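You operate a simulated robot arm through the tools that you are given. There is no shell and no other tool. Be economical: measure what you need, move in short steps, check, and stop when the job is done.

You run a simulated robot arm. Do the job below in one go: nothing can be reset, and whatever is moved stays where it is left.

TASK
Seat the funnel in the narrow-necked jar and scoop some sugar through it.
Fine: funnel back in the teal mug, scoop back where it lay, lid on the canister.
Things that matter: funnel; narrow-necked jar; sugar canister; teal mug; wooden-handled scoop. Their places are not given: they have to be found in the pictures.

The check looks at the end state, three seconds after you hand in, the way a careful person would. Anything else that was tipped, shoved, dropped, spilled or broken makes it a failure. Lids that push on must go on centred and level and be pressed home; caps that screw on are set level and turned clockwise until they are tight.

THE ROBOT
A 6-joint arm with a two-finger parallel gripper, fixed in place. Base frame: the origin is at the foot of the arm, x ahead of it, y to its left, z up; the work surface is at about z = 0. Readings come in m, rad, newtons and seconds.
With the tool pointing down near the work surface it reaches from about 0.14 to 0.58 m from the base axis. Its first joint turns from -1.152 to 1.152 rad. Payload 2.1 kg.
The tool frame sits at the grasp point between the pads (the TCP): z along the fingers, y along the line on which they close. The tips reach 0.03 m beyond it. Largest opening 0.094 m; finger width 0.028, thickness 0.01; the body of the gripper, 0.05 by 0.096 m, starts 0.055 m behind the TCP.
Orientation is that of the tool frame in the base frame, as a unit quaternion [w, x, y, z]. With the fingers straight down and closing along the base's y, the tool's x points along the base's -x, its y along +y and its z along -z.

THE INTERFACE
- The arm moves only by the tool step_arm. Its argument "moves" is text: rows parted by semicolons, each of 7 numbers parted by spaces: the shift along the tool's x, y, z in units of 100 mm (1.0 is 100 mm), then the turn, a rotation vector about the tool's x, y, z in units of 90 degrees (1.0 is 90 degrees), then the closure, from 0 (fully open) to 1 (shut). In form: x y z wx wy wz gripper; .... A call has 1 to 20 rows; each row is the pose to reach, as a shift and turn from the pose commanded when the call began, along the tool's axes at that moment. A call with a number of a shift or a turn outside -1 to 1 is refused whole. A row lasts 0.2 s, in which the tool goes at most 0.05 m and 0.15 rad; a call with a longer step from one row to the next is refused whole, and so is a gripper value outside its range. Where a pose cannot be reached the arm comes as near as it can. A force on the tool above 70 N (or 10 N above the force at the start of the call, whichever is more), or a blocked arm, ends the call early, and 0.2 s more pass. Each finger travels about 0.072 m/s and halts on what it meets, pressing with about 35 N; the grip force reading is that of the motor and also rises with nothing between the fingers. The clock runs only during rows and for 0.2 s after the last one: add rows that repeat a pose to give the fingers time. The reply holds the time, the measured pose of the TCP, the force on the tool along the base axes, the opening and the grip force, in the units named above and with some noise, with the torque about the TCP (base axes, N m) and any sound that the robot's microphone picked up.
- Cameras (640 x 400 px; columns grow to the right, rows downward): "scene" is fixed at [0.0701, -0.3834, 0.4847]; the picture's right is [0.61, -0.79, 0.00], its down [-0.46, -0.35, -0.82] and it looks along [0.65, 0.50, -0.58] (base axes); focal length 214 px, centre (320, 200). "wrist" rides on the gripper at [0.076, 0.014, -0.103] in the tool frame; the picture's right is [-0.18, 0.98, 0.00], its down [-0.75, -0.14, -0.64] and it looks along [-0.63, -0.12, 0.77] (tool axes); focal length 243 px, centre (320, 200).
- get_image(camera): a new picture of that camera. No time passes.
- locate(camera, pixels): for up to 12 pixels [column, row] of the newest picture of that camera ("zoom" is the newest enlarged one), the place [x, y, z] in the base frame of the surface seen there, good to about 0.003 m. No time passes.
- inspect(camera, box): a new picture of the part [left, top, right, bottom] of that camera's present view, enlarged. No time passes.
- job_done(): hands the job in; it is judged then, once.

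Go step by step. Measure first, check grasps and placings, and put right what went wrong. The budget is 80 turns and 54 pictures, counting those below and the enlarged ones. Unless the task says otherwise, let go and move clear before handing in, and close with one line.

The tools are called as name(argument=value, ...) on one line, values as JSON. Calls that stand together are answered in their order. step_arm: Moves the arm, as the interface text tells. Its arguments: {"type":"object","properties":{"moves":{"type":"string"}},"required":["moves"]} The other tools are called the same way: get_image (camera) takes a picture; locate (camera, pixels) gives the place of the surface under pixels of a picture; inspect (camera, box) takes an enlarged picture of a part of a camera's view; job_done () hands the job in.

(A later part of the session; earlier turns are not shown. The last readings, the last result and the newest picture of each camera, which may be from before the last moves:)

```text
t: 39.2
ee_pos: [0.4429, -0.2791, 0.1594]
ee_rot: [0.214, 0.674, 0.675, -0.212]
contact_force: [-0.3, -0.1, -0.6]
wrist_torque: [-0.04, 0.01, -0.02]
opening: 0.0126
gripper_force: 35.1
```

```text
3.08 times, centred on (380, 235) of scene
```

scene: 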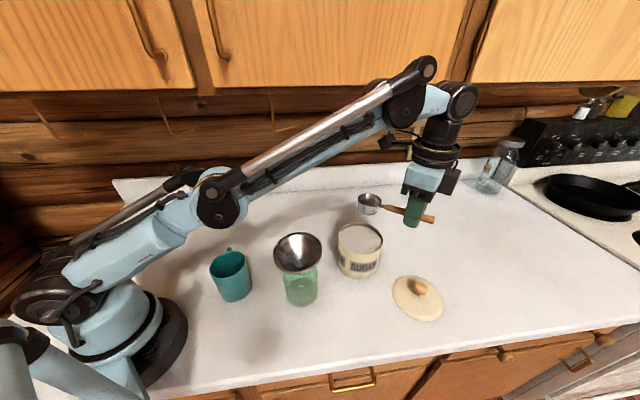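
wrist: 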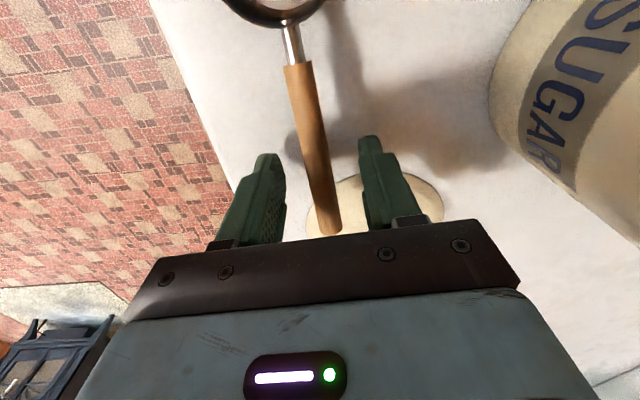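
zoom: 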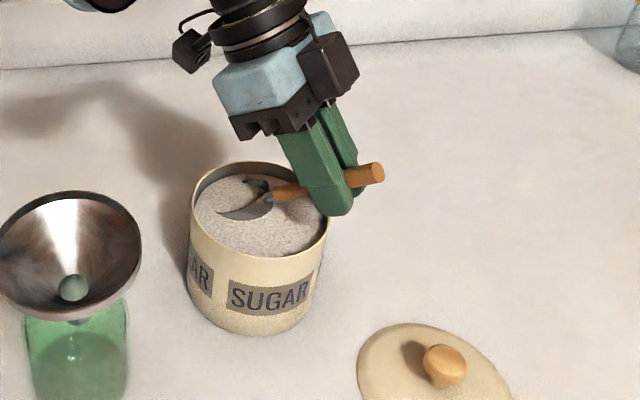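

The bowl is buried in the sugar with no wall contact. Now levelling it while it stays in, then lifting.

step_arm(moves="0.014 0 0.124 0 0.078 0 1;-0.004 0 0.26 0 0.156 0 1;-0.07 0 0.31 0 0.233 0 1;-0.15 0 0.318 0 0.311 0 1;-0.255 0 0.228 0 0.389 0 1;-0.31 0 0.15 0 0.389 0 1;-0.37 0 0.064 0 0.389 0 1;-0.37 0 0.064 0 0.389 0 1")

inspect(camera="scene", box=[300, 170, 460, 300])

```text
t: 41.0
ee_pos: [0.4426, -0.3134, 0.1758]
ee_rot: [0.002, 0.706, 0.708, 0.0]
contact_force: [0.1, 0.2, -0.1]
wrist_torque: [-0.06, 0.02, 0.02]
opening: 0.0131
gripper_force: 34.8
```

```text
3.08 times, centred on (380, 235) of scene
```

zoom: 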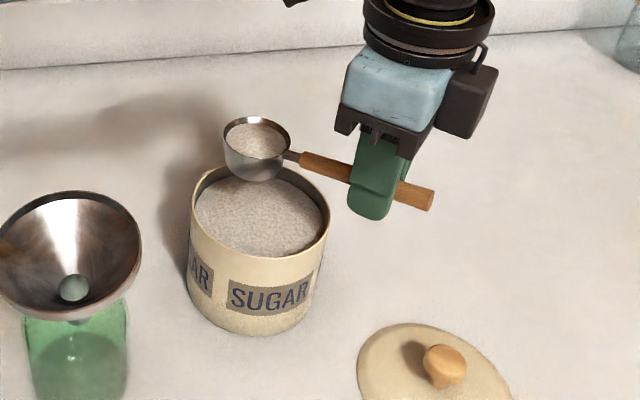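

The bowl holds sugar below its rim (255,140). I'll raise it level and carry it smoothly toward the funnel.

step_arm(moves="0 0 -0.2 0 0 0 1;0 0 -0.45 0 0 0 1;0 0 -0.7 0 0 0 1;0.05 -0.15 -0.75 0 0 0 1;0.13 -0.4 -0.75 0 0 0 1;0.21 -0.7 -0.75 0 0 0 1;0.28 -0.95 -0.75 0 0 0 1;0.28 -0.95 -0.75 0 0 0 1")

step_arm(moves="0.04 -0.15 0 0 0 0 1;0.12 -0.4 0 0 0 0 1;0.18 -0.65 0 0 0 0 1;0.21 -0.77 0 0 0 0 1;0.21 -0.77 0 0 0 0 1")

inspect(camera="scene", box=[220, 170, 380, 310])

```text
t: 42.8
ee_pos: [0.3494, -0.2847, 0.2515]
ee_rot: [0.002, 0.706, 0.708, 0.0]
contact_force: [-0.2, 0.4, -1.3]
wrist_torque: [-0.08, 0.05, -0.02]
opening: 0.0129
gripper_force: 35.1
```

```text
t: 44.0
ee_pos: [0.2718, -0.265, 0.2524]
ee_rot: [0.002, 0.706, 0.708, 0.0]
contact_force: [-0.5, 0.3, -0.6]
wrist_torque: [-0.07, 0.02, 0.01]
opening: 0.0128
gripper_force: 35.5
```

```text
2.86 times, centred on (300, 240) of scene
```

zoom: 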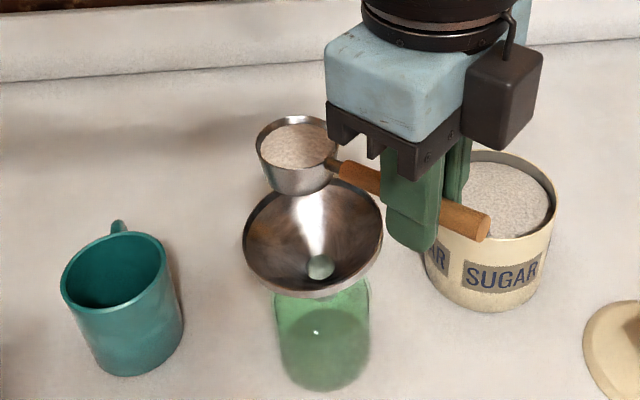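

The bowl (297,150) hovers near the funnel. I'll measure both for alignment.

locate(camera="zoom", pixels=[[258, 150], [298, 165], [335, 150], [295, 118], [300, 150], [295, 192], [244, 245], [381, 235], [310, 297], [350, 280], [260, 205], [320, 268]])

```text
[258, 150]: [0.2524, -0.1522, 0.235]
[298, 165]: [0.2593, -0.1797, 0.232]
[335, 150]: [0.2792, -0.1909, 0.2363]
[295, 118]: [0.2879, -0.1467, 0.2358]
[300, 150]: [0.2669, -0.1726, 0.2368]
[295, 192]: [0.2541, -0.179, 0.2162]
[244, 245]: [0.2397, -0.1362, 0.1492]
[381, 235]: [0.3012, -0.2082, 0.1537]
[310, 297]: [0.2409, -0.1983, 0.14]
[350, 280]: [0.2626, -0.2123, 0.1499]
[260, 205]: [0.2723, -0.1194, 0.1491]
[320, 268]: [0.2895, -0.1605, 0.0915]
```

The bowl centre (0.270,-0.170) is over the funnel centre (0.2755,-0.1675). Lowering 45 mm and rolling so it pours toward -x, into the cone.

step_arm(moves="0 0 0.22 0 0 0 1;0 0 0.44 0 0 0 1;0 0 0.44 -0.09 0 0 1;0 0 0.44 -0.18 0 0 1;0 0 0.44 -0.27 0 0 1;0 0 0.44 -0.36 0 0 1;0 0 0.44 -0.42 0 0 1;0 0 0.44 -0.48 0 0 1;0 0 0.44 -0.54 0 0 1;0 0 0.44 -0.6 0 0 1;0 0 0.44 -0.66 0 0 1;0 0 0.44 -0.72 0 0 1;0 0 0.44 -0.78 0 0 1;0 0 0.44 -0.84 0 0 1;0 0 0.44 -0.9 0 0 1;0 0 0.44 -0.96 0 0 1;0 0 0.44 -1 0 0 1;0 0 0.44 -1 0 0 1")

inspect(camera="scene", box=[200, 150, 400, 310])

```text
t: 47.8
ee_pos: [0.3163, -0.2415, 0.2065]
ee_rot: [0.501, 0.498, 0.5, 0.5]
contact_force: [0.1, -0.2, -0.8]
wrist_torque: [-0.07, 0.04, 0.0]
opening: 0.0128
gripper_force: 35.1
out of reach, approached as far as the arm can: row 9, 10, 11, 12, 13, 14, 15, 16, 17, 18
```

```text
2.50 times, centred on (300, 230) of scene
```

zoom: 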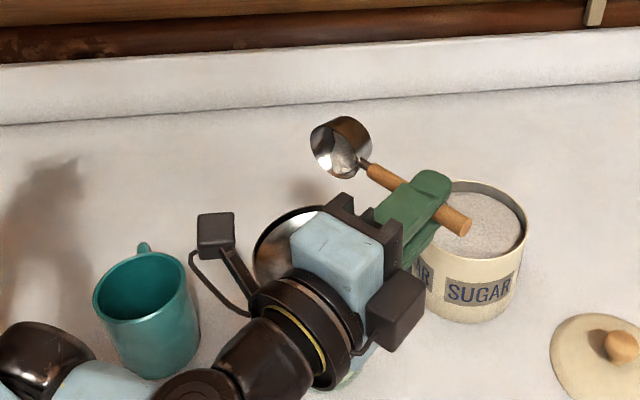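

The arm couldn't hold position while rolling: it drifted to (0.316,-0.2415), putting the bowl (340,145) off to the funnel's +x side. I need to see where the sugar went before moving.

inspect(camera="scene", box=[270, 180, 370, 250])

inspect(camera="wrist", box=[100, 0, 540, 260])

```text
5.71 times, centred on (320, 215) of scene
```

zoom: 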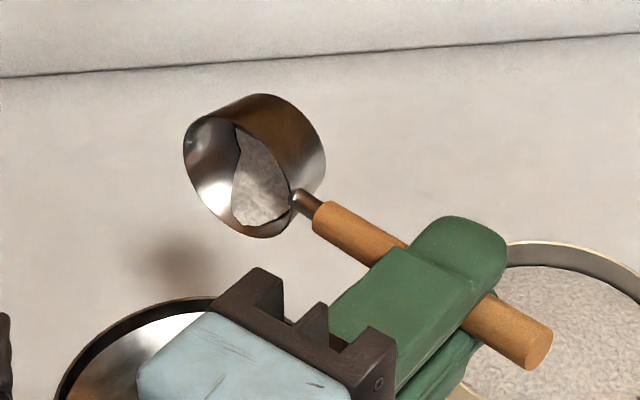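

```text
1.45 times, centred on (320, 130) of wrist
```

zoom: 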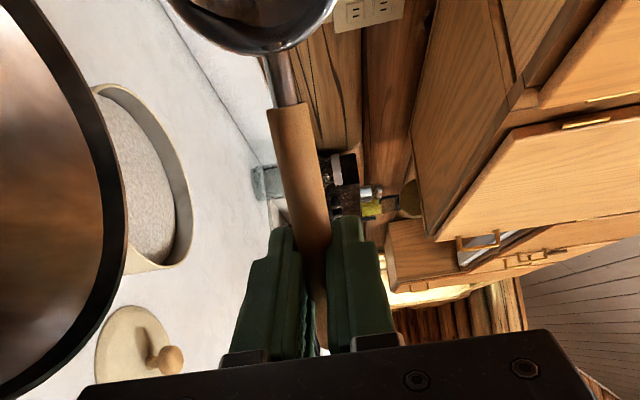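

Some sugar is still in the bowl. The drift fits the first-joint limit (wrist too far to -y), so I'll roll back to level, rise, and check the funnel and counter.

step_arm(moves="0 0.1 0 0.09 0 0 1;0 0.2 0 0.18 0 0 1;0 0.3 0 0.27 0 0 1;0 0.4 0 0.36 0 0 1;0 0.45 0 0.45 0 0 1;0 0.45 0 0.54 0 0 1;0 0.45 0 0.63 0 0 1;0 0.45 0 0.72 0 0 1;0 0.45 0 0.81 0 0 1;0 0.45 0 0.9 0 0 1;0 0.45 0 0.99 0 0 1;0 0.45 0 1 0 0 1;0.0 0.45 0.3 1 0 0 1;0 0.45 0.7 1 0 0 1;0 0.45 1 1 0 0 1;0 0.45 1 1 0 0 1")

inspect(camera="scene", box=[240, 170, 420, 310])

```text
t: 51.2
ee_pos: [0.4165, -0.2422, 0.2512]
ee_rot: [0.002, 0.707, 0.708, 0.001]
contact_force: [-0.1, -0.5, -1.2]
wrist_torque: [-0.09, 0.03, -0.01]
opening: 0.013
gripper_force: 34.7
```

```text
2.86 times, centred on (330, 240) of scene
```

zoom: 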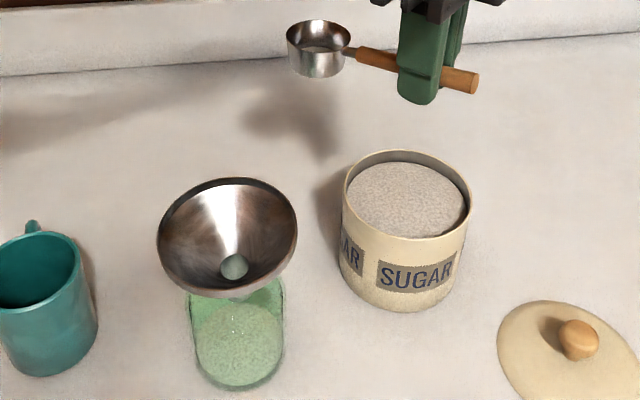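

The jar now shows sugar at its bottom (235,345), the funnel is clear, and the counter looks clean. I'll enlarge the area behind the funnel, and the bowl, to be sure.

inspect(camera="scene", box=[270, 215, 370, 285])

inspect(camera="scene", box=[300, 165, 380, 215])

```text
5.71 times, centred on (320, 250) of scene
```

zoom: 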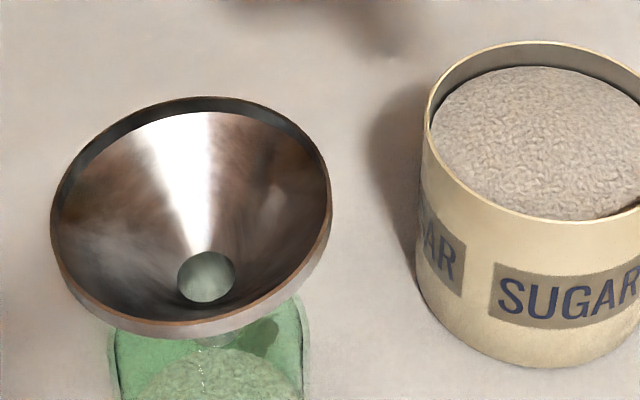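

```text
8.00 times, centred on (340, 190) of scene
```

zoom: 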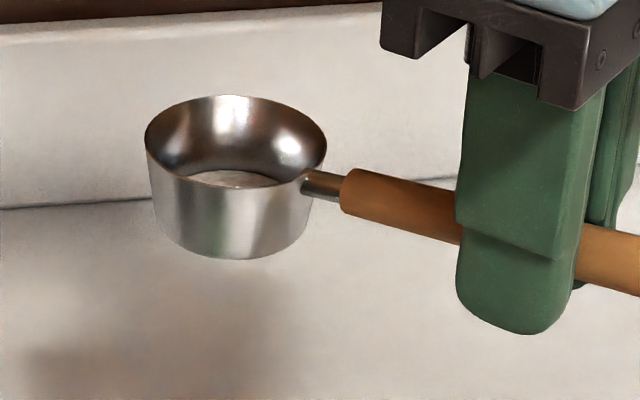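

No spill anywhere, and a little sugar remains in the bowl. I'll bring the scoop in from the far side (tool at nominal yaw), which keeps the wrist well inside its limits, and empty the rest into the funnel.

step_arm(moves="0.07 -0.04 0 0 0 -0.09 1;0.14 -0.08 0 0 0 -0.18 1;0.21 -0.12 0 0 0 -0.27 1;0.28 -0.16 0 0 0 -0.36 1;0.35 -0.2 0 0 0 -0.45 1;0.42 -0.25 0 0 0 -0.54 1;0.49 -0.3 0 0 0 -0.63 1;0.56 -0.35 0 0 0 -0.72 1;0.63 -0.4 0 0 0 -0.81 1;0.7 -0.455 0 0 0 -0.9 1;0.77 -0.455 0 0 0 -0.99 1;0.77 -0.455 0 0 0 -1 1;0.77 -0.455 0 0 0 -1 1")

step_arm(moves="0 0 0 0.09 0 0 1;0 0 0 0.18 0 0 1;0 0 0 0.27 0 0 1;0 0 0 0.27 0 0 1")

inspect(camera="scene", box=[240, 150, 440, 310])

```text
t: 54.0
ee_pos: [0.37, -0.1647, 0.2516]
ee_rot: [0.001, -0.002, 1.0, -0.001]
contact_force: [-0.6, 0.0, -0.6]
wrist_torque: [-0.01, -0.08, -0.03]
opening: 0.0127
gripper_force: 35.1
```

```text
t: 55.0
ee_pos: [0.3705, -0.1655, 0.2506]
ee_rot: [0.001, -0.001, 0.977, -0.212]
contact_force: [-1.2, 0.1, -1.3]
wrist_torque: [-0.02, -0.05, 0.0]
opening: 0.0126
gripper_force: 34.9
```

```text
2.50 times, centred on (340, 230) of scene
```

zoom: 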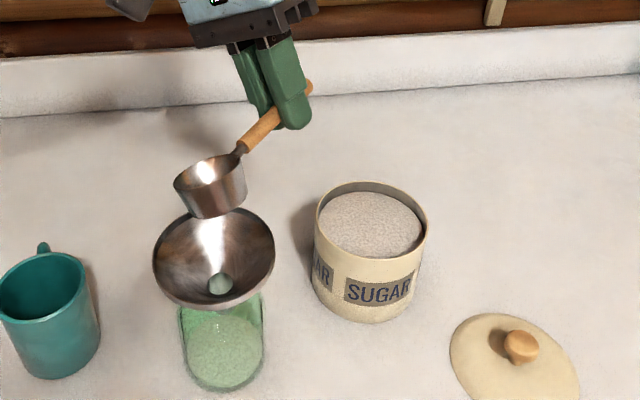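

It's well reachable here. Lowering 40 mm and continuing the roll to 90°, still above the cone.

step_arm(moves="0 0.08 0.18 0 0 0 1;0 0.165 0.364 0 0 0 1;0 0.165 0.364 0.09 0 0 1;0 0.165 0.364 0.18 0 0 1;0 0.165 0.364 0.27 0 0 1;0 0.165 0.364 0.36 0 0 1;0 0.165 0.364 0.45 0 0 1;0 0.165 0.364 0.45 0 0 1")

step_arm(moves="0 0 0 0.09 0 0 1;0 0 0 0.18 0 0 1;0 0 0 0.27 0 0 1;0 0 0 0.27 0 0 1")

inspect(camera="scene", box=[240, 170, 400, 290])

```text
t: 56.8
ee_pos: [0.3697, -0.1649, 0.2107]
ee_rot: [0.002, 0.0, 0.843, -0.537]
contact_force: [-0.3, 0.4, -1.0]
wrist_torque: [0.04, -0.06, 0.03]
opening: 0.0126
gripper_force: 35.1
```

```text
t: 57.8
ee_pos: [0.3696, -0.1653, 0.2106]
ee_rot: [0.002, 0.001, 0.711, -0.703]
contact_force: [-0.3, -0.9, -0.5]
wrist_torque: [0.03, -0.04, -0.03]
opening: 0.0126
gripper_force: 35.3
```

```text
3.33 times, centred on (320, 230) of scene
```

zoom: 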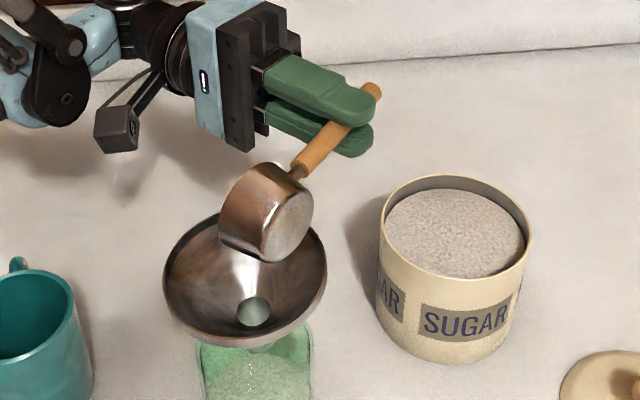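

It's holding position exactly. Rolling further to about 130° so it empties completely.

step_arm(moves="0 0 0 0.09 0 0 1;0 0 0 0.18 0 0 1;0 0 0 0.27 0 0 1;0 0 0 0.36 0 0 1;0 0 0 0.45 0 0 1;0 0 0 0.45 0 0 1;0 0 0 0.45 0 0 1;0 0 0 0.45 0 0 1")

```text
t: 59.6
ee_pos: [0.3749, -0.1653, 0.213]
ee_rot: [-0.001, -0.002, -0.425, 0.905]
contact_force: [0.6, -0.4, -0.3]
wrist_torque: [0.04, -0.05, -0.02]
opening: 0.0126
gripper_force: 34.5
out of reach, approached as far as the arm can: row 5, 6, 7, 8
```

Emptied at 130°. Rolling back to level while rising.

step_arm(moves="0 -0.1 0.08 -0.09 0 0 1;0 -0.2 0.16 -0.18 0 0 1;0 -0.31 0.256 -0.27 0 0 1;0 -0.31 0.256 -0.36 0 0 1;0 -0.31 0.256 -0.45 0 0 1;0 -0.31 0.256 -0.54 0 0 1;0 -0.31 0.256 -0.63 0 0 1;0 -0.31 0.256 -0.72 0 0 1;0 -0.31 0.256 -0.81 0 0 1;0 -0.31 0.256 -0.9 0 0 1;0 -0.31 0.256 -0.95 0 0 1;0 -0.31 0.256 -0.95 0 0 1")

step_arm(moves="0 0 0 -0.09 0 0 1;0 0 0 -0.18 0 0 1;0 0 0 -0.27 0 0 1;0 0 0 -0.36 0 0 1;0 0 0 -0.45 0 0 1;0 0 0 -0.491 0 0 1;0 0 0 -0.491 0 0 1")

inspect(camera="scene", box=[240, 170, 440, 310])

```text
t: 62.2
ee_pos: [0.3753, -0.1616, 0.247]
ee_rot: [0.002, -0.006, 0.927, -0.376]
contact_force: [-0.8, -0.9, -0.5]
wrist_torque: [0.04, -0.05, 0.04]
opening: 0.0128
gripper_force: 35.1
```

```text
t: 63.8
ee_pos: [0.3745, -0.1664, 0.2544]
ee_rot: [0.002, -0.001, 1.0, 0.001]
contact_force: [-0.2, 0.1, -1.2]
wrist_torque: [0.01, -0.05, 0.03]
opening: 0.0128
gripper_force: 35.6
```

```text
2.86 times, centred on (340, 240) of scene
```

zoom: 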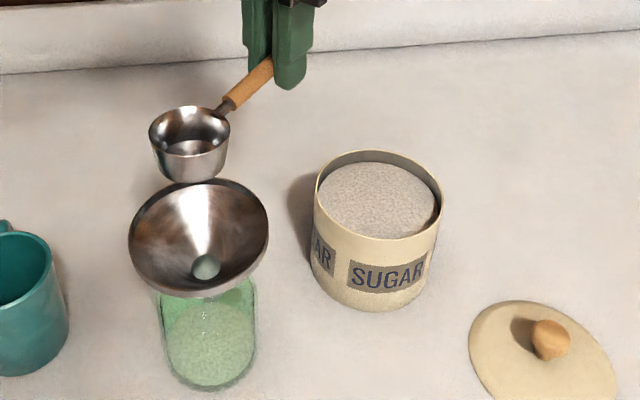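

The scoop is empty, the jar holds sugar and the counter is clean. I'll return the scoop to its original spot and heading.

step_arm(moves="0.02 -0.17 0 0 0 0.08 1;0.04 -0.34 0 0 0 0.16 1;0.06 -0.51 0 0 0 0.24 1;0.07 -0.68 0 0 0 0.32 1;0.087 -0.85 0 0 0 0.4 1;0.087 -1.0 0 0 0 0.454 1;0.087 -1.0 0 0 0 0.454 1")

```text
t: 65.4
ee_pos: [0.3659, -0.2661, 0.2546]
ee_rot: [0.001, 0.348, 0.937, 0.001]
contact_force: [-0.6, -0.5, -0.9]
wrist_torque: [-0.06, -0.05, 0.02]
opening: 0.0128
gripper_force: 35.0
```

step_arm(moves="-0.2 -0.28 0 0 0 0 1;-0.4 -0.56 0 0 0 0 1;-0.574 -0.82 0 0 0 0 1;-0.574 -0.82 0.35 0 0 0 1;-0.574 -0.82 0.7 0 0 0 1;-0.574 -0.82 1 0 0 0 1;-0.574 -0.82 1 0 0 0 1")

inspect(camera="scene", box=[310, 220, 470, 340])

```text
t: 67.0
ee_pos: [0.3579, -0.3647, 0.1542]
ee_rot: [0.001, 0.349, 0.937, 0.001]
contact_force: [0.3, -0.7, -0.6]
wrist_torque: [0.01, -0.03, 0.04]
opening: 0.0129
gripper_force: 35.4
```

```text
3.33 times, centred on (390, 280) of scene
```

zoom: 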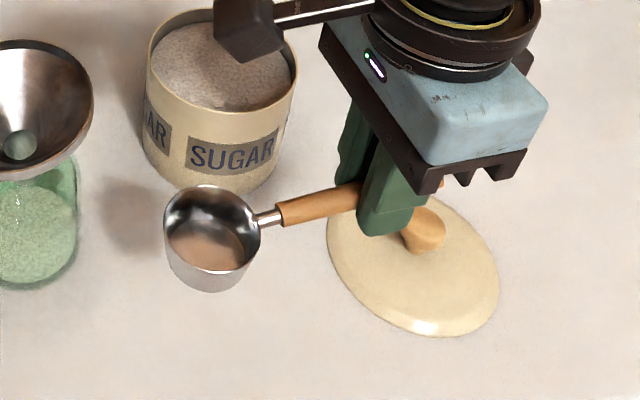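

The scoop is empty and above its spot. I'll check that it's level in the grip.

locate(camera="zoom", pixels=[[167, 222], [212, 187], [256, 240], [210, 273], [280, 214], [350, 195], [205, 291], [172, 262], [245, 280]])

```text
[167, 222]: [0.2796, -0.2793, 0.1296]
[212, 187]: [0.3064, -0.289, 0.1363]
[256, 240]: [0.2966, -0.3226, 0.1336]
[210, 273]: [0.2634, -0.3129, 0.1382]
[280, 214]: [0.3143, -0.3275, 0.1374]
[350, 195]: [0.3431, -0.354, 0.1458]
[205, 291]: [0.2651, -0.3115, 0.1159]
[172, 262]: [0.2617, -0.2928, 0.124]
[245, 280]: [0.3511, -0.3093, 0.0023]
```

The bowl rim is maybe 3–5 mm lower at the nose than before (slight slip). I'll lower nearly to the counter, then feel for contact.

step_arm(moves="0.01 -0.02 0.3 0 0 0 1;0.01 -0.02 0.6 0 0 0 1;0.01 -0.02 0.85 0 0 0 1;0.01 -0.02 1.0 0 0 0 1;0.01 -0.02 1.0 0 0 0 1")

step_arm(moves="0 0 0.03 0 0 0 1;0 0 0.06 0 0 0 1;0 0 0.06 0 0 0 1")

```text
t: 68.2
ee_pos: [0.3539, -0.3669, 0.0542]
ee_rot: [0.001, 0.348, 0.937, 0.0]
contact_force: [0.2, 0.5, -0.7]
wrist_torque: [-0.06, -0.06, -0.03]
opening: 0.0125
gripper_force: 35.3
```

```text
t: 69.0
ee_pos: [0.3554, -0.3657, 0.0483]
ee_rot: [0.001, 0.349, 0.937, 0.001]
contact_force: [0.2, -0.3, -0.8]
wrist_torque: [-0.04, -0.02, 0.01]
opening: 0.0127
gripper_force: 34.8
```

step_arm(moves="0 0 0.015 0 0 0 1;0 0 0.03 0 0 0 1;0 0 0.03 0 0 0 1")

step_arm(moves="0 0 0.01 0 0 0 1;0 0 0.02 0 0 0 1;0 0 0.02 0 0 0 1")

```text
t: 69.8
ee_pos: [0.3546, -0.3662, 0.0449]
ee_rot: [0.001, 0.349, 0.937, 0.001]
contact_force: [2.9, -1.4, 13.0]
wrist_torque: [0.57, 0.57, -0.05]
opening: 0.0129
gripper_force: 34.4
```

```text
t: 70.6
ee_pos: [0.3548, -0.3671, 0.0438]
ee_rot: [0.002, 0.348, 0.937, 0.0]
contact_force: [5.8, -3.2, 14.2]
wrist_torque: [0.57, 0.6, -0.13]
opening: 0.0126
gripper_force: 34.9
```

The scoop is on the counter (14 N contact at z≈0.044). Releasing and lifting clear.

step_arm(moves="0 0 0 0 0 0 0.85;0 0 0 0 0 0 0.7;0 0 0 0 0 0 0.55;0 0 0 0 0 0 0.5;0 0 0 0 0 0 0.5")

step_arm(moves="0 0 -0.2 0 0 0 0.5;0 0 -0.5 0 0 0 0.5;0 0 -1 0 0 0 0.4;0 0 -1 0 0 0 0.3")

get_image(camera="wrist")

locate(camera="wrist", pixels=[[350, 163]])

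```text
t: 71.8
ee_pos: [0.3544, -0.3672, 0.043]
ee_rot: [0.002, 0.349, 0.937, 0.0]
contact_force: [-0.6, 0.7, 0.2]
wrist_torque: [0.01, -0.02, 0.0]
opening: 0.0469
gripper_force: 0.0
```

```text
t: 72.8
ee_pos: [0.3532, -0.3666, 0.1423]
ee_rot: [0.001, 0.349, 0.937, 0.001]
contact_force: [-0.2, 0.2, -0.4]
wrist_torque: [-0.02, 0.01, 0.01]
opening: 0.0658
gripper_force: 0.2
```

```text
10 pictures are left
```

wrist: 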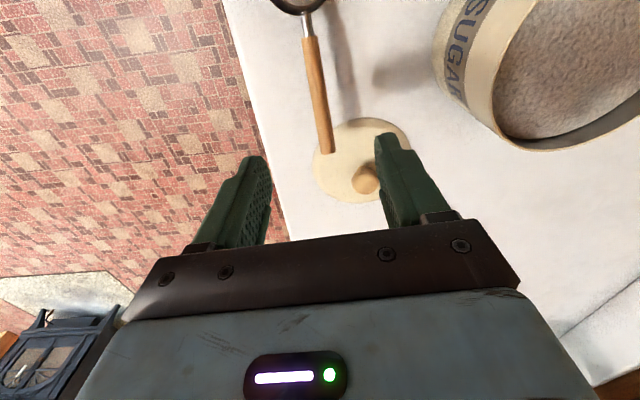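

```text
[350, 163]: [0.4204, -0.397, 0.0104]
```

The scoop is back where it lay, handle end (327,150). Now measure the lid and its knob (366,180), and the canister rim, in this picture.

locate(camera="wrist", pixels=[[365, 178], [370, 172], [372, 185], [316, 165], [410, 140], [375, 119], [345, 201], [340, 180], [322, 148], [314, 95], [306, 42], [350, 130]])

locate(camera="wrist", pixels=[[493, 120], [513, 142], [545, 150], [580, 146], [515, 30], [540, 3], [630, 115], [560, 60], [497, 70], [610, 130]])

```text
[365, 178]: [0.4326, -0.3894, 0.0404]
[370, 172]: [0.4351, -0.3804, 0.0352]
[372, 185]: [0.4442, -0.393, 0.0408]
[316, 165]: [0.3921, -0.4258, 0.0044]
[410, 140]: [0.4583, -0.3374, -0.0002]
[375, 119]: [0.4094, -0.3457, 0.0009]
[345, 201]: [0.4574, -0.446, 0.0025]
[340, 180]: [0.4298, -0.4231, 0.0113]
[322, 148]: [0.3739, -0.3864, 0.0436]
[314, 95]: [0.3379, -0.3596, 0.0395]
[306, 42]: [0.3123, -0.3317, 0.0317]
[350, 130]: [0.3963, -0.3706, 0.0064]
```

```text
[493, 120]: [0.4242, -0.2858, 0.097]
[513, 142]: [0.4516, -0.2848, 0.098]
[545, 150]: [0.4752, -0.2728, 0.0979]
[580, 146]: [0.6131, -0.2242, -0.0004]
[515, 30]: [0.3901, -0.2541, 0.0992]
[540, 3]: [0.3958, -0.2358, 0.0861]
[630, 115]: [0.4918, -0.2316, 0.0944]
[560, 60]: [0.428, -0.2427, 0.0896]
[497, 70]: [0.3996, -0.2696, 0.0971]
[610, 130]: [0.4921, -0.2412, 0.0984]
```

The lid centre is about (0.437,-0.392) with the knob top at z 0.041, and the canister centre is (0.440,-0.231). The knob is near the reach limit, so I'll move above it first and see.

step_arm(moves="-0.26 0.12 0 0 0 0 0.4;-0.52 0.24 0 0 0 0 0.4;-0.793 0.362 0.1 0 0 0 0.4;-0.793 0.362 0.3 0 0 0 0.4;-0.793 0.362 0.5 0 0 0 0.4;-0.793 0.362 0.5 0 0 0 0.4")

get_image(camera="wrist")

```text
t: 74.2
ee_pos: [0.4391, -0.391, 0.0931]
ee_rot: [0.001, 0.348, 0.937, 0.0]
contact_force: [-0.1, -0.1, -0.8]
wrist_torque: [0.02, 0.0, -0.02]
opening: 0.0563
gripper_force: 0.0
```

```text
9 pictures are left
```

wrist: 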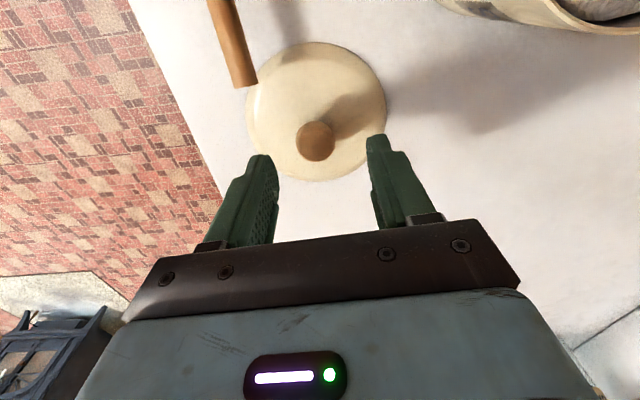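

Reached. The lid is fully visible: edges (247,105), (386,90), (312,42), (318,181), knob at (315,140).

locate(camera="wrist", pixels=[[315, 140], [299, 141], [331, 141], [315, 124], [315, 158], [250, 110], [383, 95], [312, 45], [318, 178], [268, 58], [365, 58], [370, 150]])

```text
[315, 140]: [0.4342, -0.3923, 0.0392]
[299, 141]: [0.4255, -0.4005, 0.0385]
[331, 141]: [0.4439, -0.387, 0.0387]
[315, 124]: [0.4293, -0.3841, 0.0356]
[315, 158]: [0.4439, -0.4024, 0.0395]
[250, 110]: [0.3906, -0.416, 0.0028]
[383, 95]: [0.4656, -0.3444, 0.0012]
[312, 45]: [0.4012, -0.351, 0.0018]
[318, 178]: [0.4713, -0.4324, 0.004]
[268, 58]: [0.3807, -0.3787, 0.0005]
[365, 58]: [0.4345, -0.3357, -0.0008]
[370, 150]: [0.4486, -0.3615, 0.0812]
```

The knob centre is (0.4355,-0.393), 4 mm off in tool y. I'll correct, descend so the tips stop just above the lid, and close.

step_arm(moves="0.014 -0.04 0.1 0 0 0 0.4;0.014 -0.04 0.3 0 0 0 0.4;0.014 -0.04 0.46 0 0 0 0.4;0.014 -0.04 0.46 0 0 0 0.4")

step_arm(moves="0 0 0 0 0 0 0.6;0 0 0 0 0 0 0.75;0 0 0 0 0 0 0.9;0 0 0 0 0 0 1;0 0 0 0 0 0 1;0 0 0 0 0 0 1")

```text
t: 75.2
ee_pos: [0.4354, -0.3932, 0.0453]
ee_rot: [0.002, 0.349, 0.937, 0.0]
contact_force: [0.4, -0.6, 0.6]
wrist_torque: [-0.03, 0.02, -0.03]
opening: 0.0564
gripper_force: 0.1
```

```text
t: 76.6
ee_pos: [0.4343, -0.3927, 0.0464]
ee_rot: [0.001, 0.348, 0.937, 0.0]
contact_force: [0.2, 0.2, -0.8]
wrist_torque: [0.03, 0.0, 0.01]
opening: 0.0277
gripper_force: 35.2
```

Knob gripped (27.7 mm). Because the scoop's handle end overhangs close to the lid edge, I'll raise 6 mm, slide the lid sideways away from it, then lift.

step_arm(moves="0 0 -0.03 0 0 0 1;0 0 -0.06 0 0 0 1;0.07 0.17 -0.06 0 0 0 1;0.138 0.343 -0.06 0 0 0 1;0.138 0.343 -0.06 0 0 0 1;0.138 0.343 -0.3 0 0 0 1;0.138 0.343 -0.7 0 0 0 1;0.138 0.343 -1 0 0 0 1;0.138 0.343 -1 0 0 0 1")

get_image(camera="scene")

```text
t: 78.6
ee_pos: [0.4474, -0.3568, 0.1466]
ee_rot: [0.001, 0.348, 0.937, 0.001]
contact_force: [-1.4, 0.3, 0.4]
wrist_torque: [0.0, -0.02, 0.02]
opening: 0.0277
gripper_force: 35.1
```

```text
8 pictures are left
```

scene: 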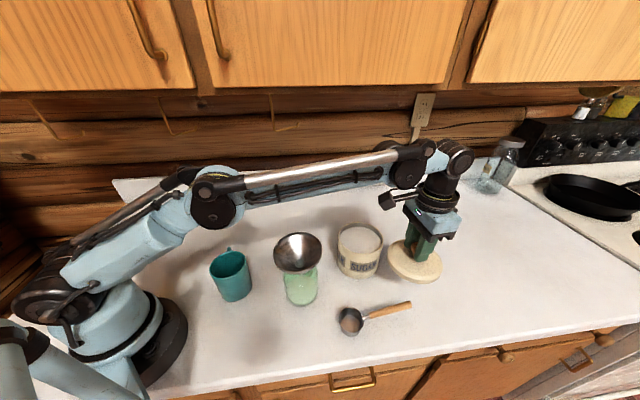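

The lid is up and the scoop is undisturbed. I'll measure the held lid for centring and level.

locate(camera="scene", pixels=[[389, 258], [393, 268], [402, 277], [415, 280], [430, 278], [439, 268], [438, 260], [396, 243], [410, 262]])

```text
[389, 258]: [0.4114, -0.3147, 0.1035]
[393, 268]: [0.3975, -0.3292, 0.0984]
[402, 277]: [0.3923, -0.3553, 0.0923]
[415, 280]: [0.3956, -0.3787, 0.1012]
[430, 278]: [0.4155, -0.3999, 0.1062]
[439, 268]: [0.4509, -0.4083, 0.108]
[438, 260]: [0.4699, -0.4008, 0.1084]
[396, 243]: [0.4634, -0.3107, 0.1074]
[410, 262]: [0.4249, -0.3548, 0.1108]
```

The lid is centred on the TCP within ~2 mm. Now refining the canister's rim centre from this same picture.

locate(camera="scene", pixels=[[338, 235], [338, 240], [343, 248], [352, 253], [362, 255], [372, 252], [380, 247], [382, 241], [380, 234], [371, 227], [357, 224], [346, 227]])

```text
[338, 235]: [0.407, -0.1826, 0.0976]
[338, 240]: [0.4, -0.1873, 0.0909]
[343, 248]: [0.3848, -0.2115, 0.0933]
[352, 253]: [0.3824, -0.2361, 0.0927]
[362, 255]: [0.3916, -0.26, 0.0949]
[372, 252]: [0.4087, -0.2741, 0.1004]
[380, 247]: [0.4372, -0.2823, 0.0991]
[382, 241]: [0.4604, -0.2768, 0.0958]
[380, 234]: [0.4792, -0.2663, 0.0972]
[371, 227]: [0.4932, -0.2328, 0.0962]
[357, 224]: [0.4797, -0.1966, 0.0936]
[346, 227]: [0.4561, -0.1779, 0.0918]
```

The canister centre averages (0.439,-0.2295). Moving the lid above it, with its underside about 3 cm above the rim.

step_arm(moves="0 0 -0.3 0 0 0 1;0.25 0.26 -0.3 0 0 0 1;0.5 0.52 -0.3 0 0 0 1;0.75 0.78 -0.3 0 0 0 1;0.877 0.911 -0.3 0 0 0 1;0.877 0.911 -0.3 0 0 0 1;0.877 0.911 -0.1 0 0 0 1;0.877 0.911 -0.1 0 0 0 1")

inspect(camera="scene", box=[310, 190, 410, 290])

```text
t: 80.4
ee_pos: [0.4385, -0.2309, 0.1564]
ee_rot: [0.001, 0.348, 0.937, 0.001]
contact_force: [-0.2, -0.2, 0.1]
wrist_torque: [0.03, 0.03, 0.02]
opening: 0.0276
gripper_force: 34.9
```

```text
4.00 times, centred on (360, 240) of scene
```

zoom: 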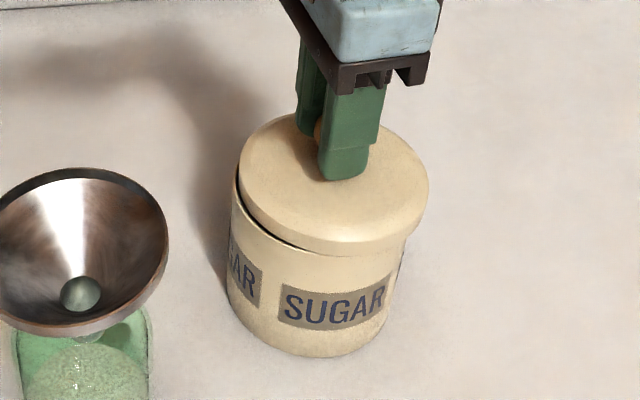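

The lid looks about 2 px to the right of the canister's axis, so I'll measure the lid edges now to find the offset.

locate(camera="zoom", pixels=[[240, 180], [243, 205], [262, 228], [290, 243], [325, 250], [360, 246], [395, 233], [418, 210], [426, 188], [415, 155], [390, 133], [265, 125]])

locate(camera="zoom", pixels=[[234, 205], [240, 225], [260, 240], [285, 251], [320, 258], [234, 235], [405, 248], [228, 280], [390, 310]])

```text
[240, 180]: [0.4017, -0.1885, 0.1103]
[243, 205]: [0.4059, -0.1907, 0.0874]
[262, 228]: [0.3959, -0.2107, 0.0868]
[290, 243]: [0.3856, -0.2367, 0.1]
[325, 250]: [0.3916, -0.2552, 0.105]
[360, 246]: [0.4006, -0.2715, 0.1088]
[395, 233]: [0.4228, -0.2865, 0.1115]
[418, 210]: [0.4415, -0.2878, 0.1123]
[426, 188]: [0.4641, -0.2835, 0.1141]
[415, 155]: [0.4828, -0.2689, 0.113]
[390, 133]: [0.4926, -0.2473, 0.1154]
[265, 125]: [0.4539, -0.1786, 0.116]
```

```text
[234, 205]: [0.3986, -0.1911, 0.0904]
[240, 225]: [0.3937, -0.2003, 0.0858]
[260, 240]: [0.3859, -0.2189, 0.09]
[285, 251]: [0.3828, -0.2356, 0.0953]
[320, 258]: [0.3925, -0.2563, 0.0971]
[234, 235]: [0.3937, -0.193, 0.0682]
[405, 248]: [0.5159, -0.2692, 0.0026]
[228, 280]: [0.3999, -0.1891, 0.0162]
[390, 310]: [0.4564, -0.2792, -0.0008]
```

Lid centre (0.440,-0.233) vs canister (0.438,-0.2287): I'll shift by (-2,+4) mm and lower in small steps, feeling for contact.

step_arm(moves="0.042 0.015 0 0 0 0 1;0.042 0.015 0.05 0 0 0 1;0.042 0.015 0.09 0 0 0 1;0.042 0.015 0.09 0 0 0 1")

inspect(camera="scene", box=[310, 190, 410, 290])

```text
t: 81.4
ee_pos: [0.4377, -0.227, 0.1482]
ee_rot: [0.001, 0.349, 0.937, 0.0]
contact_force: [0.5, 0.4, -0.8]
wrist_torque: [0.0, 0.04, 0.0]
opening: 0.0274
gripper_force: 34.9
```

```text
4.00 times, centred on (360, 240) of scene
```

zoom: 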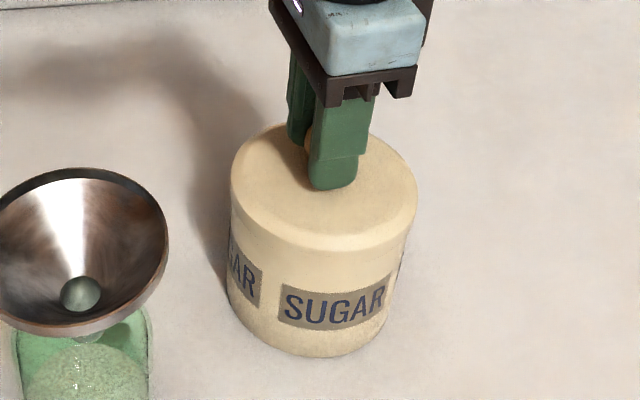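

The lid now lines up with the canister on both sides (230 and 418 in the zoom). Lowering in 2–3 mm steps.

step_arm(moves="0 0 0.02 0 0 0 1;0 0 0.04 0 0 0 1;0 0 0.04 0 0 0 1")

step_arm(moves="0 0 0.015 0 0 0 1;0 0 0.03 0 0 0 1;0 0 0.03 0 0 0 1")

```text
t: 82.2
ee_pos: [0.4362, -0.2285, 0.1456]
ee_rot: [-0.001, 0.349, 0.937, 0.0]
contact_force: [-18.4, -3.6, 41.6]
wrist_torque: [-0.39, 0.03, -0.22]
opening: 0.0276
gripper_force: 35.0
heard: snap
```

```text
t: 83.0
ee_pos: [0.4371, -0.2275, 0.1442]
ee_rot: [0.0, 0.349, 0.937, -0.002]
contact_force: [-25.4, -8.1, 63.5]
wrist_torque: [-0.39, 0.16, -0.23]
opening: 0.0276
gripper_force: 35.3
```

A snap was heard and force rose to 63 N, so the lid is pressed home. Easing off and opening the fingers.

step_arm(moves="0 0 -0.02 0 0 0 1;0 0 -0.035 0 0 0 1;0 0 -0.035 0 0 0 0.85;0 0 -0.035 0 0 0 0.7;0 0 -0.035 0 0 0 0.5;0 0 -0.035 0 0 0 0.4;0 0 -0.035 0 0 0 0.4")

step_arm(moves="0 0 -0.2 0 0 0 0.4;0 0 -0.5 0 0 0 0.4;0 0 -1 0 0 0 0.57;0 0 -1 0 0 0 0.57")

inspect(camera="scene", box=[190, 190, 430, 340])

```text
t: 84.6
ee_pos: [0.4376, -0.2274, 0.1437]
ee_rot: [0.001, 0.348, 0.938, 0.0]
contact_force: [0.0, -0.3, 0.5]
wrist_torque: [-0.02, 0.01, -0.01]
opening: 0.0566
gripper_force: 0.1
heard: snap
```

```text
t: 85.6
ee_pos: [0.4362, -0.2268, 0.2441]
ee_rot: [0.0, 0.348, 0.937, 0.001]
contact_force: [0.4, 0.1, 0.0]
wrist_torque: [0.0, 0.0, 0.02]
opening: 0.0406
gripper_force: 0.1
```

```text
2.67 times, centred on (310, 265) of scene
```

zoom: 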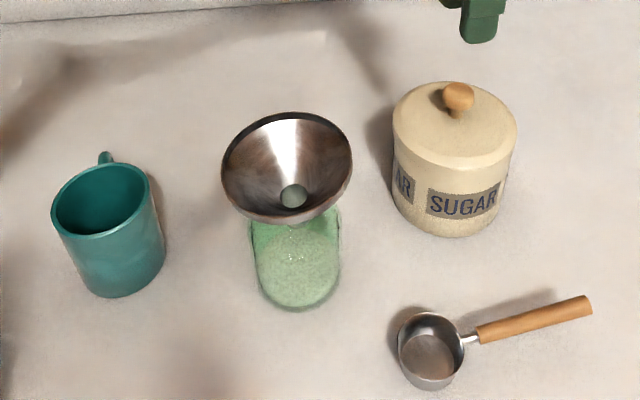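

The lid looks on, but a second snap during easing makes me want to check its level and seating.

locate(camera="zoom", pixels=[[400, 125], [412, 105], [440, 90], [490, 95], [510, 120], [500, 145], [470, 157], [435, 152], [410, 140], [458, 95], [454, 163], [454, 168]])

```text
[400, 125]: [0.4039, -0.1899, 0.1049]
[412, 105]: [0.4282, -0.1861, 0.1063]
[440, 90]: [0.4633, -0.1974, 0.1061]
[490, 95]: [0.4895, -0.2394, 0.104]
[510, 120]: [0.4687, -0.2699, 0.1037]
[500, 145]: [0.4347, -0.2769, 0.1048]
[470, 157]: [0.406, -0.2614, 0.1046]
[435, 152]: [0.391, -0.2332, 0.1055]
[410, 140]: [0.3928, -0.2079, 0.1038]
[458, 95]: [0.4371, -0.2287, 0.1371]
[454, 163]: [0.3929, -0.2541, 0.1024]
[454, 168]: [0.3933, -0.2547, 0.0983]
```

The lid is level (z≈0.105 all round). To be certain it's home, I'll close the fingers and press down on the knob from above.

step_arm(moves="0 0 0 0 0 0 0.8;0 0 0.2 0 0 0 1;0 0 0.45 0 0 0 1;0 0 0.68 0 0 0 1;0 0 0.68 0 0 0 1")

step_arm(moves="0 0 0.02 0 0 0 1;0 0 0.04 0 0 0 1;0 0 0.06 0 0 0 1;0 0 0.06 0 0 0 1")

step_arm(moves="0 0 0.01 0 0 0 1;0 0 0.02 0 0 0 1;0 0 0.02 0 0 0 1")

```text
t: 86.8
ee_pos: [0.4376, -0.2283, 0.1769]
ee_rot: [0.001, 0.349, 0.937, 0.0]
contact_force: [0.5, 0.1, -0.1]
wrist_torque: [0.01, 0.01, 0.03]
opening: 0.0
gripper_force: 33.0
```

```text
t: 87.8
ee_pos: [0.4388, -0.2274, 0.1703]
ee_rot: [0.001, 0.349, 0.937, 0.001]
contact_force: [0.5, -0.2, 0.4]
wrist_torque: [-0.01, 0.0, 0.0]
opening: 0.0
gripper_force: 32.7
```

```text
t: 88.6
ee_pos: [0.4381, -0.2259, 0.1688]
ee_rot: [0.001, 0.348, 0.937, 0.001]
contact_force: [0.8, -0.3, 0.4]
wrist_torque: [-0.01, 0.01, 0.01]
opening: 0.0002
gripper_force: 33.0
```

step_arm(moves="0 0 0.01 0 0 0 1;0 0 0.02 0 0 0 1;0 0 0.02 0 0 0 1")

step_arm(moves="0 0 0.01 0 0 0 1;0 0 0.02 0 0 0 1;0 0 0.02 0 0 0 1")

step_arm(moves="0 0 0.01 0 0 0 1;0 0 0.02 0 0 0 1;0 0 0.02 0 0 0 1")

```text
t: 89.4
ee_pos: [0.4371, -0.227, 0.1677]
ee_rot: [0.002, 0.348, 0.937, 0.001]
contact_force: [1.1, -0.9, 24.3]
wrist_torque: [-0.02, -0.07, 0.01]
opening: 0.0
gripper_force: 32.8
```

```text
t: 90.2
ee_pos: [0.4367, -0.227, 0.1675]
ee_rot: [0.002, 0.349, 0.937, 0.0]
contact_force: [0.1, -1.5, 62.1]
wrist_torque: [-0.09, -0.09, 0.01]
opening: 0.0
gripper_force: 33.1
```

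```text
t: 90.6
ee_pos: [0.4368, -0.2275, 0.1685]
ee_rot: [0.001, 0.348, 0.937, 0.001]
contact_force: [0.2, 1.1, 16.7]
wrist_torque: [0.04, -0.02, -0.02]
opening: 0.0003
gripper_force: 33.0
stopped in row 1: the force on the tool passed its limit (the readings are from after the stop); the commanded pose is now the measured one
```

The lid held against 60+ N without moving, so it's home. Rising and heading back to the funnel's grasp side.

step_arm(moves="0 0 -0.3 0 0 0 0.9;0 0 -0.7 0 0 0 0.7;0 0 -1 0 0 0 0.57;0.4 0 -1 0 0 0 0.57;0.8 0 -1 0 0 0 0.57;1 0 -1 0 0 0 0.57;1 0 -1 0 0 0 0.57")

step_arm(moves="0.2 0 0 0 0 -0.09 0.57;0.4 0 0 0 0 -0.18 0.57;0.6 0 0 0 0 -0.27 0.57;0.8 0 0 0 0 -0.36 0.57;1 0 0 0 0 -0.45 0.57;1 0 0 0 0 -0.54 0.57;1 0 0 0 0 -0.63 0.57;1 0 0 0 0 -0.677 0.57;1 0 0 0 0 -0.677 0.57")

```text
t: 92.2
ee_pos: [0.3594, -0.1634, 0.2673]
ee_rot: [0.002, 0.348, 0.937, 0.001]
contact_force: [-0.3, -0.1, 0.0]
wrist_torque: [-0.01, -0.02, 0.01]
opening: 0.0402
gripper_force: 0.0
heard: snap
```

```text
t: 94.2
ee_pos: [0.2853, -0.0965, 0.2666]
ee_rot: [0.001, -0.176, 0.984, -0.002]
contact_force: [0.2, 0.0, -0.2]
wrist_torque: [-0.02, 0.03, -0.01]
opening: 0.0403
gripper_force: 0.1
```

Another snap was heard as the tool left the lid. I'll check the lid and the funnel together.

inspect(camera="scene", box=[260, 210, 400, 300])

locate(camera="zoom", pixels=[[360, 105], [390, 70], [450, 60], [525, 90], [545, 125], [520, 160], [470, 180], [420, 175], [380, 150], [463, 77], [350, 130], [440, 192]])

```text
4.44 times, centred on (330, 255) of scene
```

zoom: 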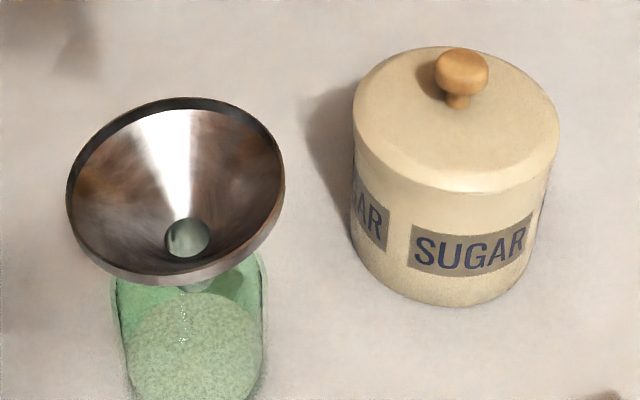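

```text
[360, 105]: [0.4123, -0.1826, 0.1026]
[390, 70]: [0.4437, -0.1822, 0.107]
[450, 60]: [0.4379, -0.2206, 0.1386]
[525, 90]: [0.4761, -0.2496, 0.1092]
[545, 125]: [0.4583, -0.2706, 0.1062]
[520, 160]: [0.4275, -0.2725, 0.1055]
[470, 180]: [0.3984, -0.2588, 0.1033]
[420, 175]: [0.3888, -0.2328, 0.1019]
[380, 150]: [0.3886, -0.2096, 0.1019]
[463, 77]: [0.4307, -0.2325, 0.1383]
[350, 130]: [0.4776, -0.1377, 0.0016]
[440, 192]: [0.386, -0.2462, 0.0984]
```

The lid sits flush and level with no gap, and the funnel is still seated. Now tilting to the known funnel grasp approach, and re-measuring its rim from this picture.

locate(camera="zoom", pixels=[[68, 190], [75, 235], [110, 268], [160, 280], [215, 272], [262, 240], [283, 195], [270, 145], [240, 112], [180, 99], [120, 118], [85, 150]])

step_arm(moves="0.15 0.2 0 0.08 0 0 0.6;0.337 0.443 0 0.165 0 0 0.6;0.337 0.443 0 0.25 0 0 0.6;0.337 0.443 0.1 0.33 0 0 0.6;0.337 0.443 0.265 0.411 0 0 0.6;0.337 0.443 0.265 0.411 0 0 0.6")

get_image(camera="wrist")

```text
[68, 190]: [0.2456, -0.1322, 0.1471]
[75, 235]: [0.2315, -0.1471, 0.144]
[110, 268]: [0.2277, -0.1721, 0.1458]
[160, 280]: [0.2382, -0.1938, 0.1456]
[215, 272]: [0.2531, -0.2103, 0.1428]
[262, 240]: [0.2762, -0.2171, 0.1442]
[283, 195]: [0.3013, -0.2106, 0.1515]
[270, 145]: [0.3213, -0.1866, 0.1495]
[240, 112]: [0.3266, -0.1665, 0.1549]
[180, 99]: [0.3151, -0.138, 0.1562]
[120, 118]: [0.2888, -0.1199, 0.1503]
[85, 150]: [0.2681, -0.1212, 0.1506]
```

```text
t: 95.6
ee_pos: [0.2386, -0.0671, 0.2393]
ee_rot: [0.057, -0.167, 0.933, -0.313]
contact_force: [0.5, -1.2, 0.1]
wrist_torque: [-0.01, 0.02, 0.01]
opening: 0.0375
gripper_force: 0.1
```

```text
3 pictures are left
```

wrist: 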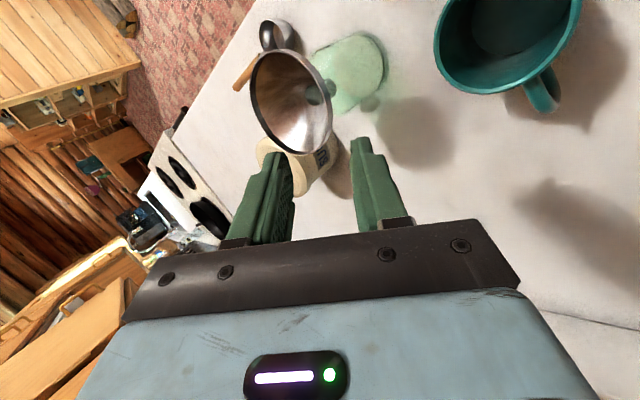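

The rim centre is (0.2765,-0.169), within 2 mm of where I released it, so the same approach applies. Advancing and closing on the wall.

step_arm(moves="0 0.02 0.3 0 0 0 0.6;0 0.02 0.6 0 0 0 0.6;0 0.02 0.8 0 0 0 0.6;0 0.02 0.97 0 0 0 0.6;0 0.02 0.97 0 0 0 0.6")

step_arm(moves="0 0 0 0 0 0 0.75;0 0 0 0 0 0 0.9;0 0 0 0 0 0 1;0 0 0 0 0 0 1;0 0 0 0 0 0 1")

```text
t: 96.8
ee_pos: [0.257, -0.1192, 0.1611]
ee_rot: [0.056, -0.166, 0.934, -0.312]
contact_force: [-0.4, -0.4, 0.1]
wrist_torque: [0.03, -0.01, 0.0]
opening: 0.0374
gripper_force: 0.0
```

```text
t: 98.0
ee_pos: [0.2577, -0.1191, 0.1621]
ee_rot: [0.057, -0.166, 0.933, -0.314]
contact_force: [-0.5, -0.3, 13.3]
wrist_torque: [-0.76, -0.27, -0.03]
opening: 0.0059
gripper_force: 34.8
```

Gripped at 5.9 mm, the same as the first time. Lifting straight up 85 mm and looking.

step_arm(moves="0 -0.06 -0.08 0 0 0 1;0 -0.15 -0.2 0 0 0 1;0 -0.33 -0.44 0 0 0 1;0 -0.51 -0.68 0 0 0 1;0 -0.51 -0.68 0 0 0 1")

inspect(camera="scene", box=[190, 190, 350, 310])

locate(camera="zoom", pixels=[[320, 270], [340, 270]])

```text
t: 99.2
ee_pos: [0.2582, -0.1207, 0.2456]
ee_rot: [0.056, -0.166, 0.934, -0.312]
contact_force: [-0.4, -0.4, -1.6]
wrist_torque: [0.02, 0.01, 0.02]
opening: 0.0047
gripper_force: 34.8
```

```text
3.33 times, centred on (270, 250) of scene
```

zoom: 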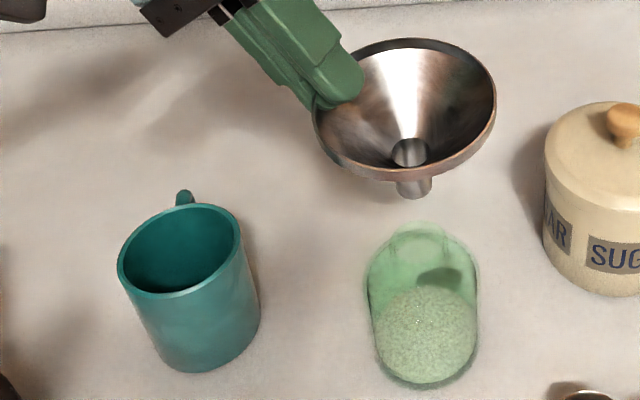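

```text
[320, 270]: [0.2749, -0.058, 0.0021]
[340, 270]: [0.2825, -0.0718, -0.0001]
```

The funnel is up, and the jar with its sugar stands undisturbed. Measuring funnel rim, spout and mug rim.

locate(camera="zoom", pixels=[[314, 125], [335, 163], [380, 180], [440, 170], [475, 140], [495, 95], [470, 60], [420, 40], [397, 190], [415, 196], [430, 190], [413, 186]])

locate(camera="zoom", pixels=[[119, 262], [124, 280], [145, 292], [175, 294], [205, 283], [230, 260], [240, 238], [232, 216], [210, 205], [180, 207], [150, 221], [130, 240]])

```text
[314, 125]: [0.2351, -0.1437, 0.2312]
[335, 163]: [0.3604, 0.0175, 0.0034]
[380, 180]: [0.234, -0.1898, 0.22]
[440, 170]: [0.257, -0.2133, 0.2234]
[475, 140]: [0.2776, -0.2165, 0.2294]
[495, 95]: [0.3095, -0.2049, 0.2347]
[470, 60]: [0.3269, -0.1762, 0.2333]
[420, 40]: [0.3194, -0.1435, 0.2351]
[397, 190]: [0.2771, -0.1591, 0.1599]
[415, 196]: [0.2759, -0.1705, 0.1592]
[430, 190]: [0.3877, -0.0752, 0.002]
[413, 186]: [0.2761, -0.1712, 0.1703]
```

```text
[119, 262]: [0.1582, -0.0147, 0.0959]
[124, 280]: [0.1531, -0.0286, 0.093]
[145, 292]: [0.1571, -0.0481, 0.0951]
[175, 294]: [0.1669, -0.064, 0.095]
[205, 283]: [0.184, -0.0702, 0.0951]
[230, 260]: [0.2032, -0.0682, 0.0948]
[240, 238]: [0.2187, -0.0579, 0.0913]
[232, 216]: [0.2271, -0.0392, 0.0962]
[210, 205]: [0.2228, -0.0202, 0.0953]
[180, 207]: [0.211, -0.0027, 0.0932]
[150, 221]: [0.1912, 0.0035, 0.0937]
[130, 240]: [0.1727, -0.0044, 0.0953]
```

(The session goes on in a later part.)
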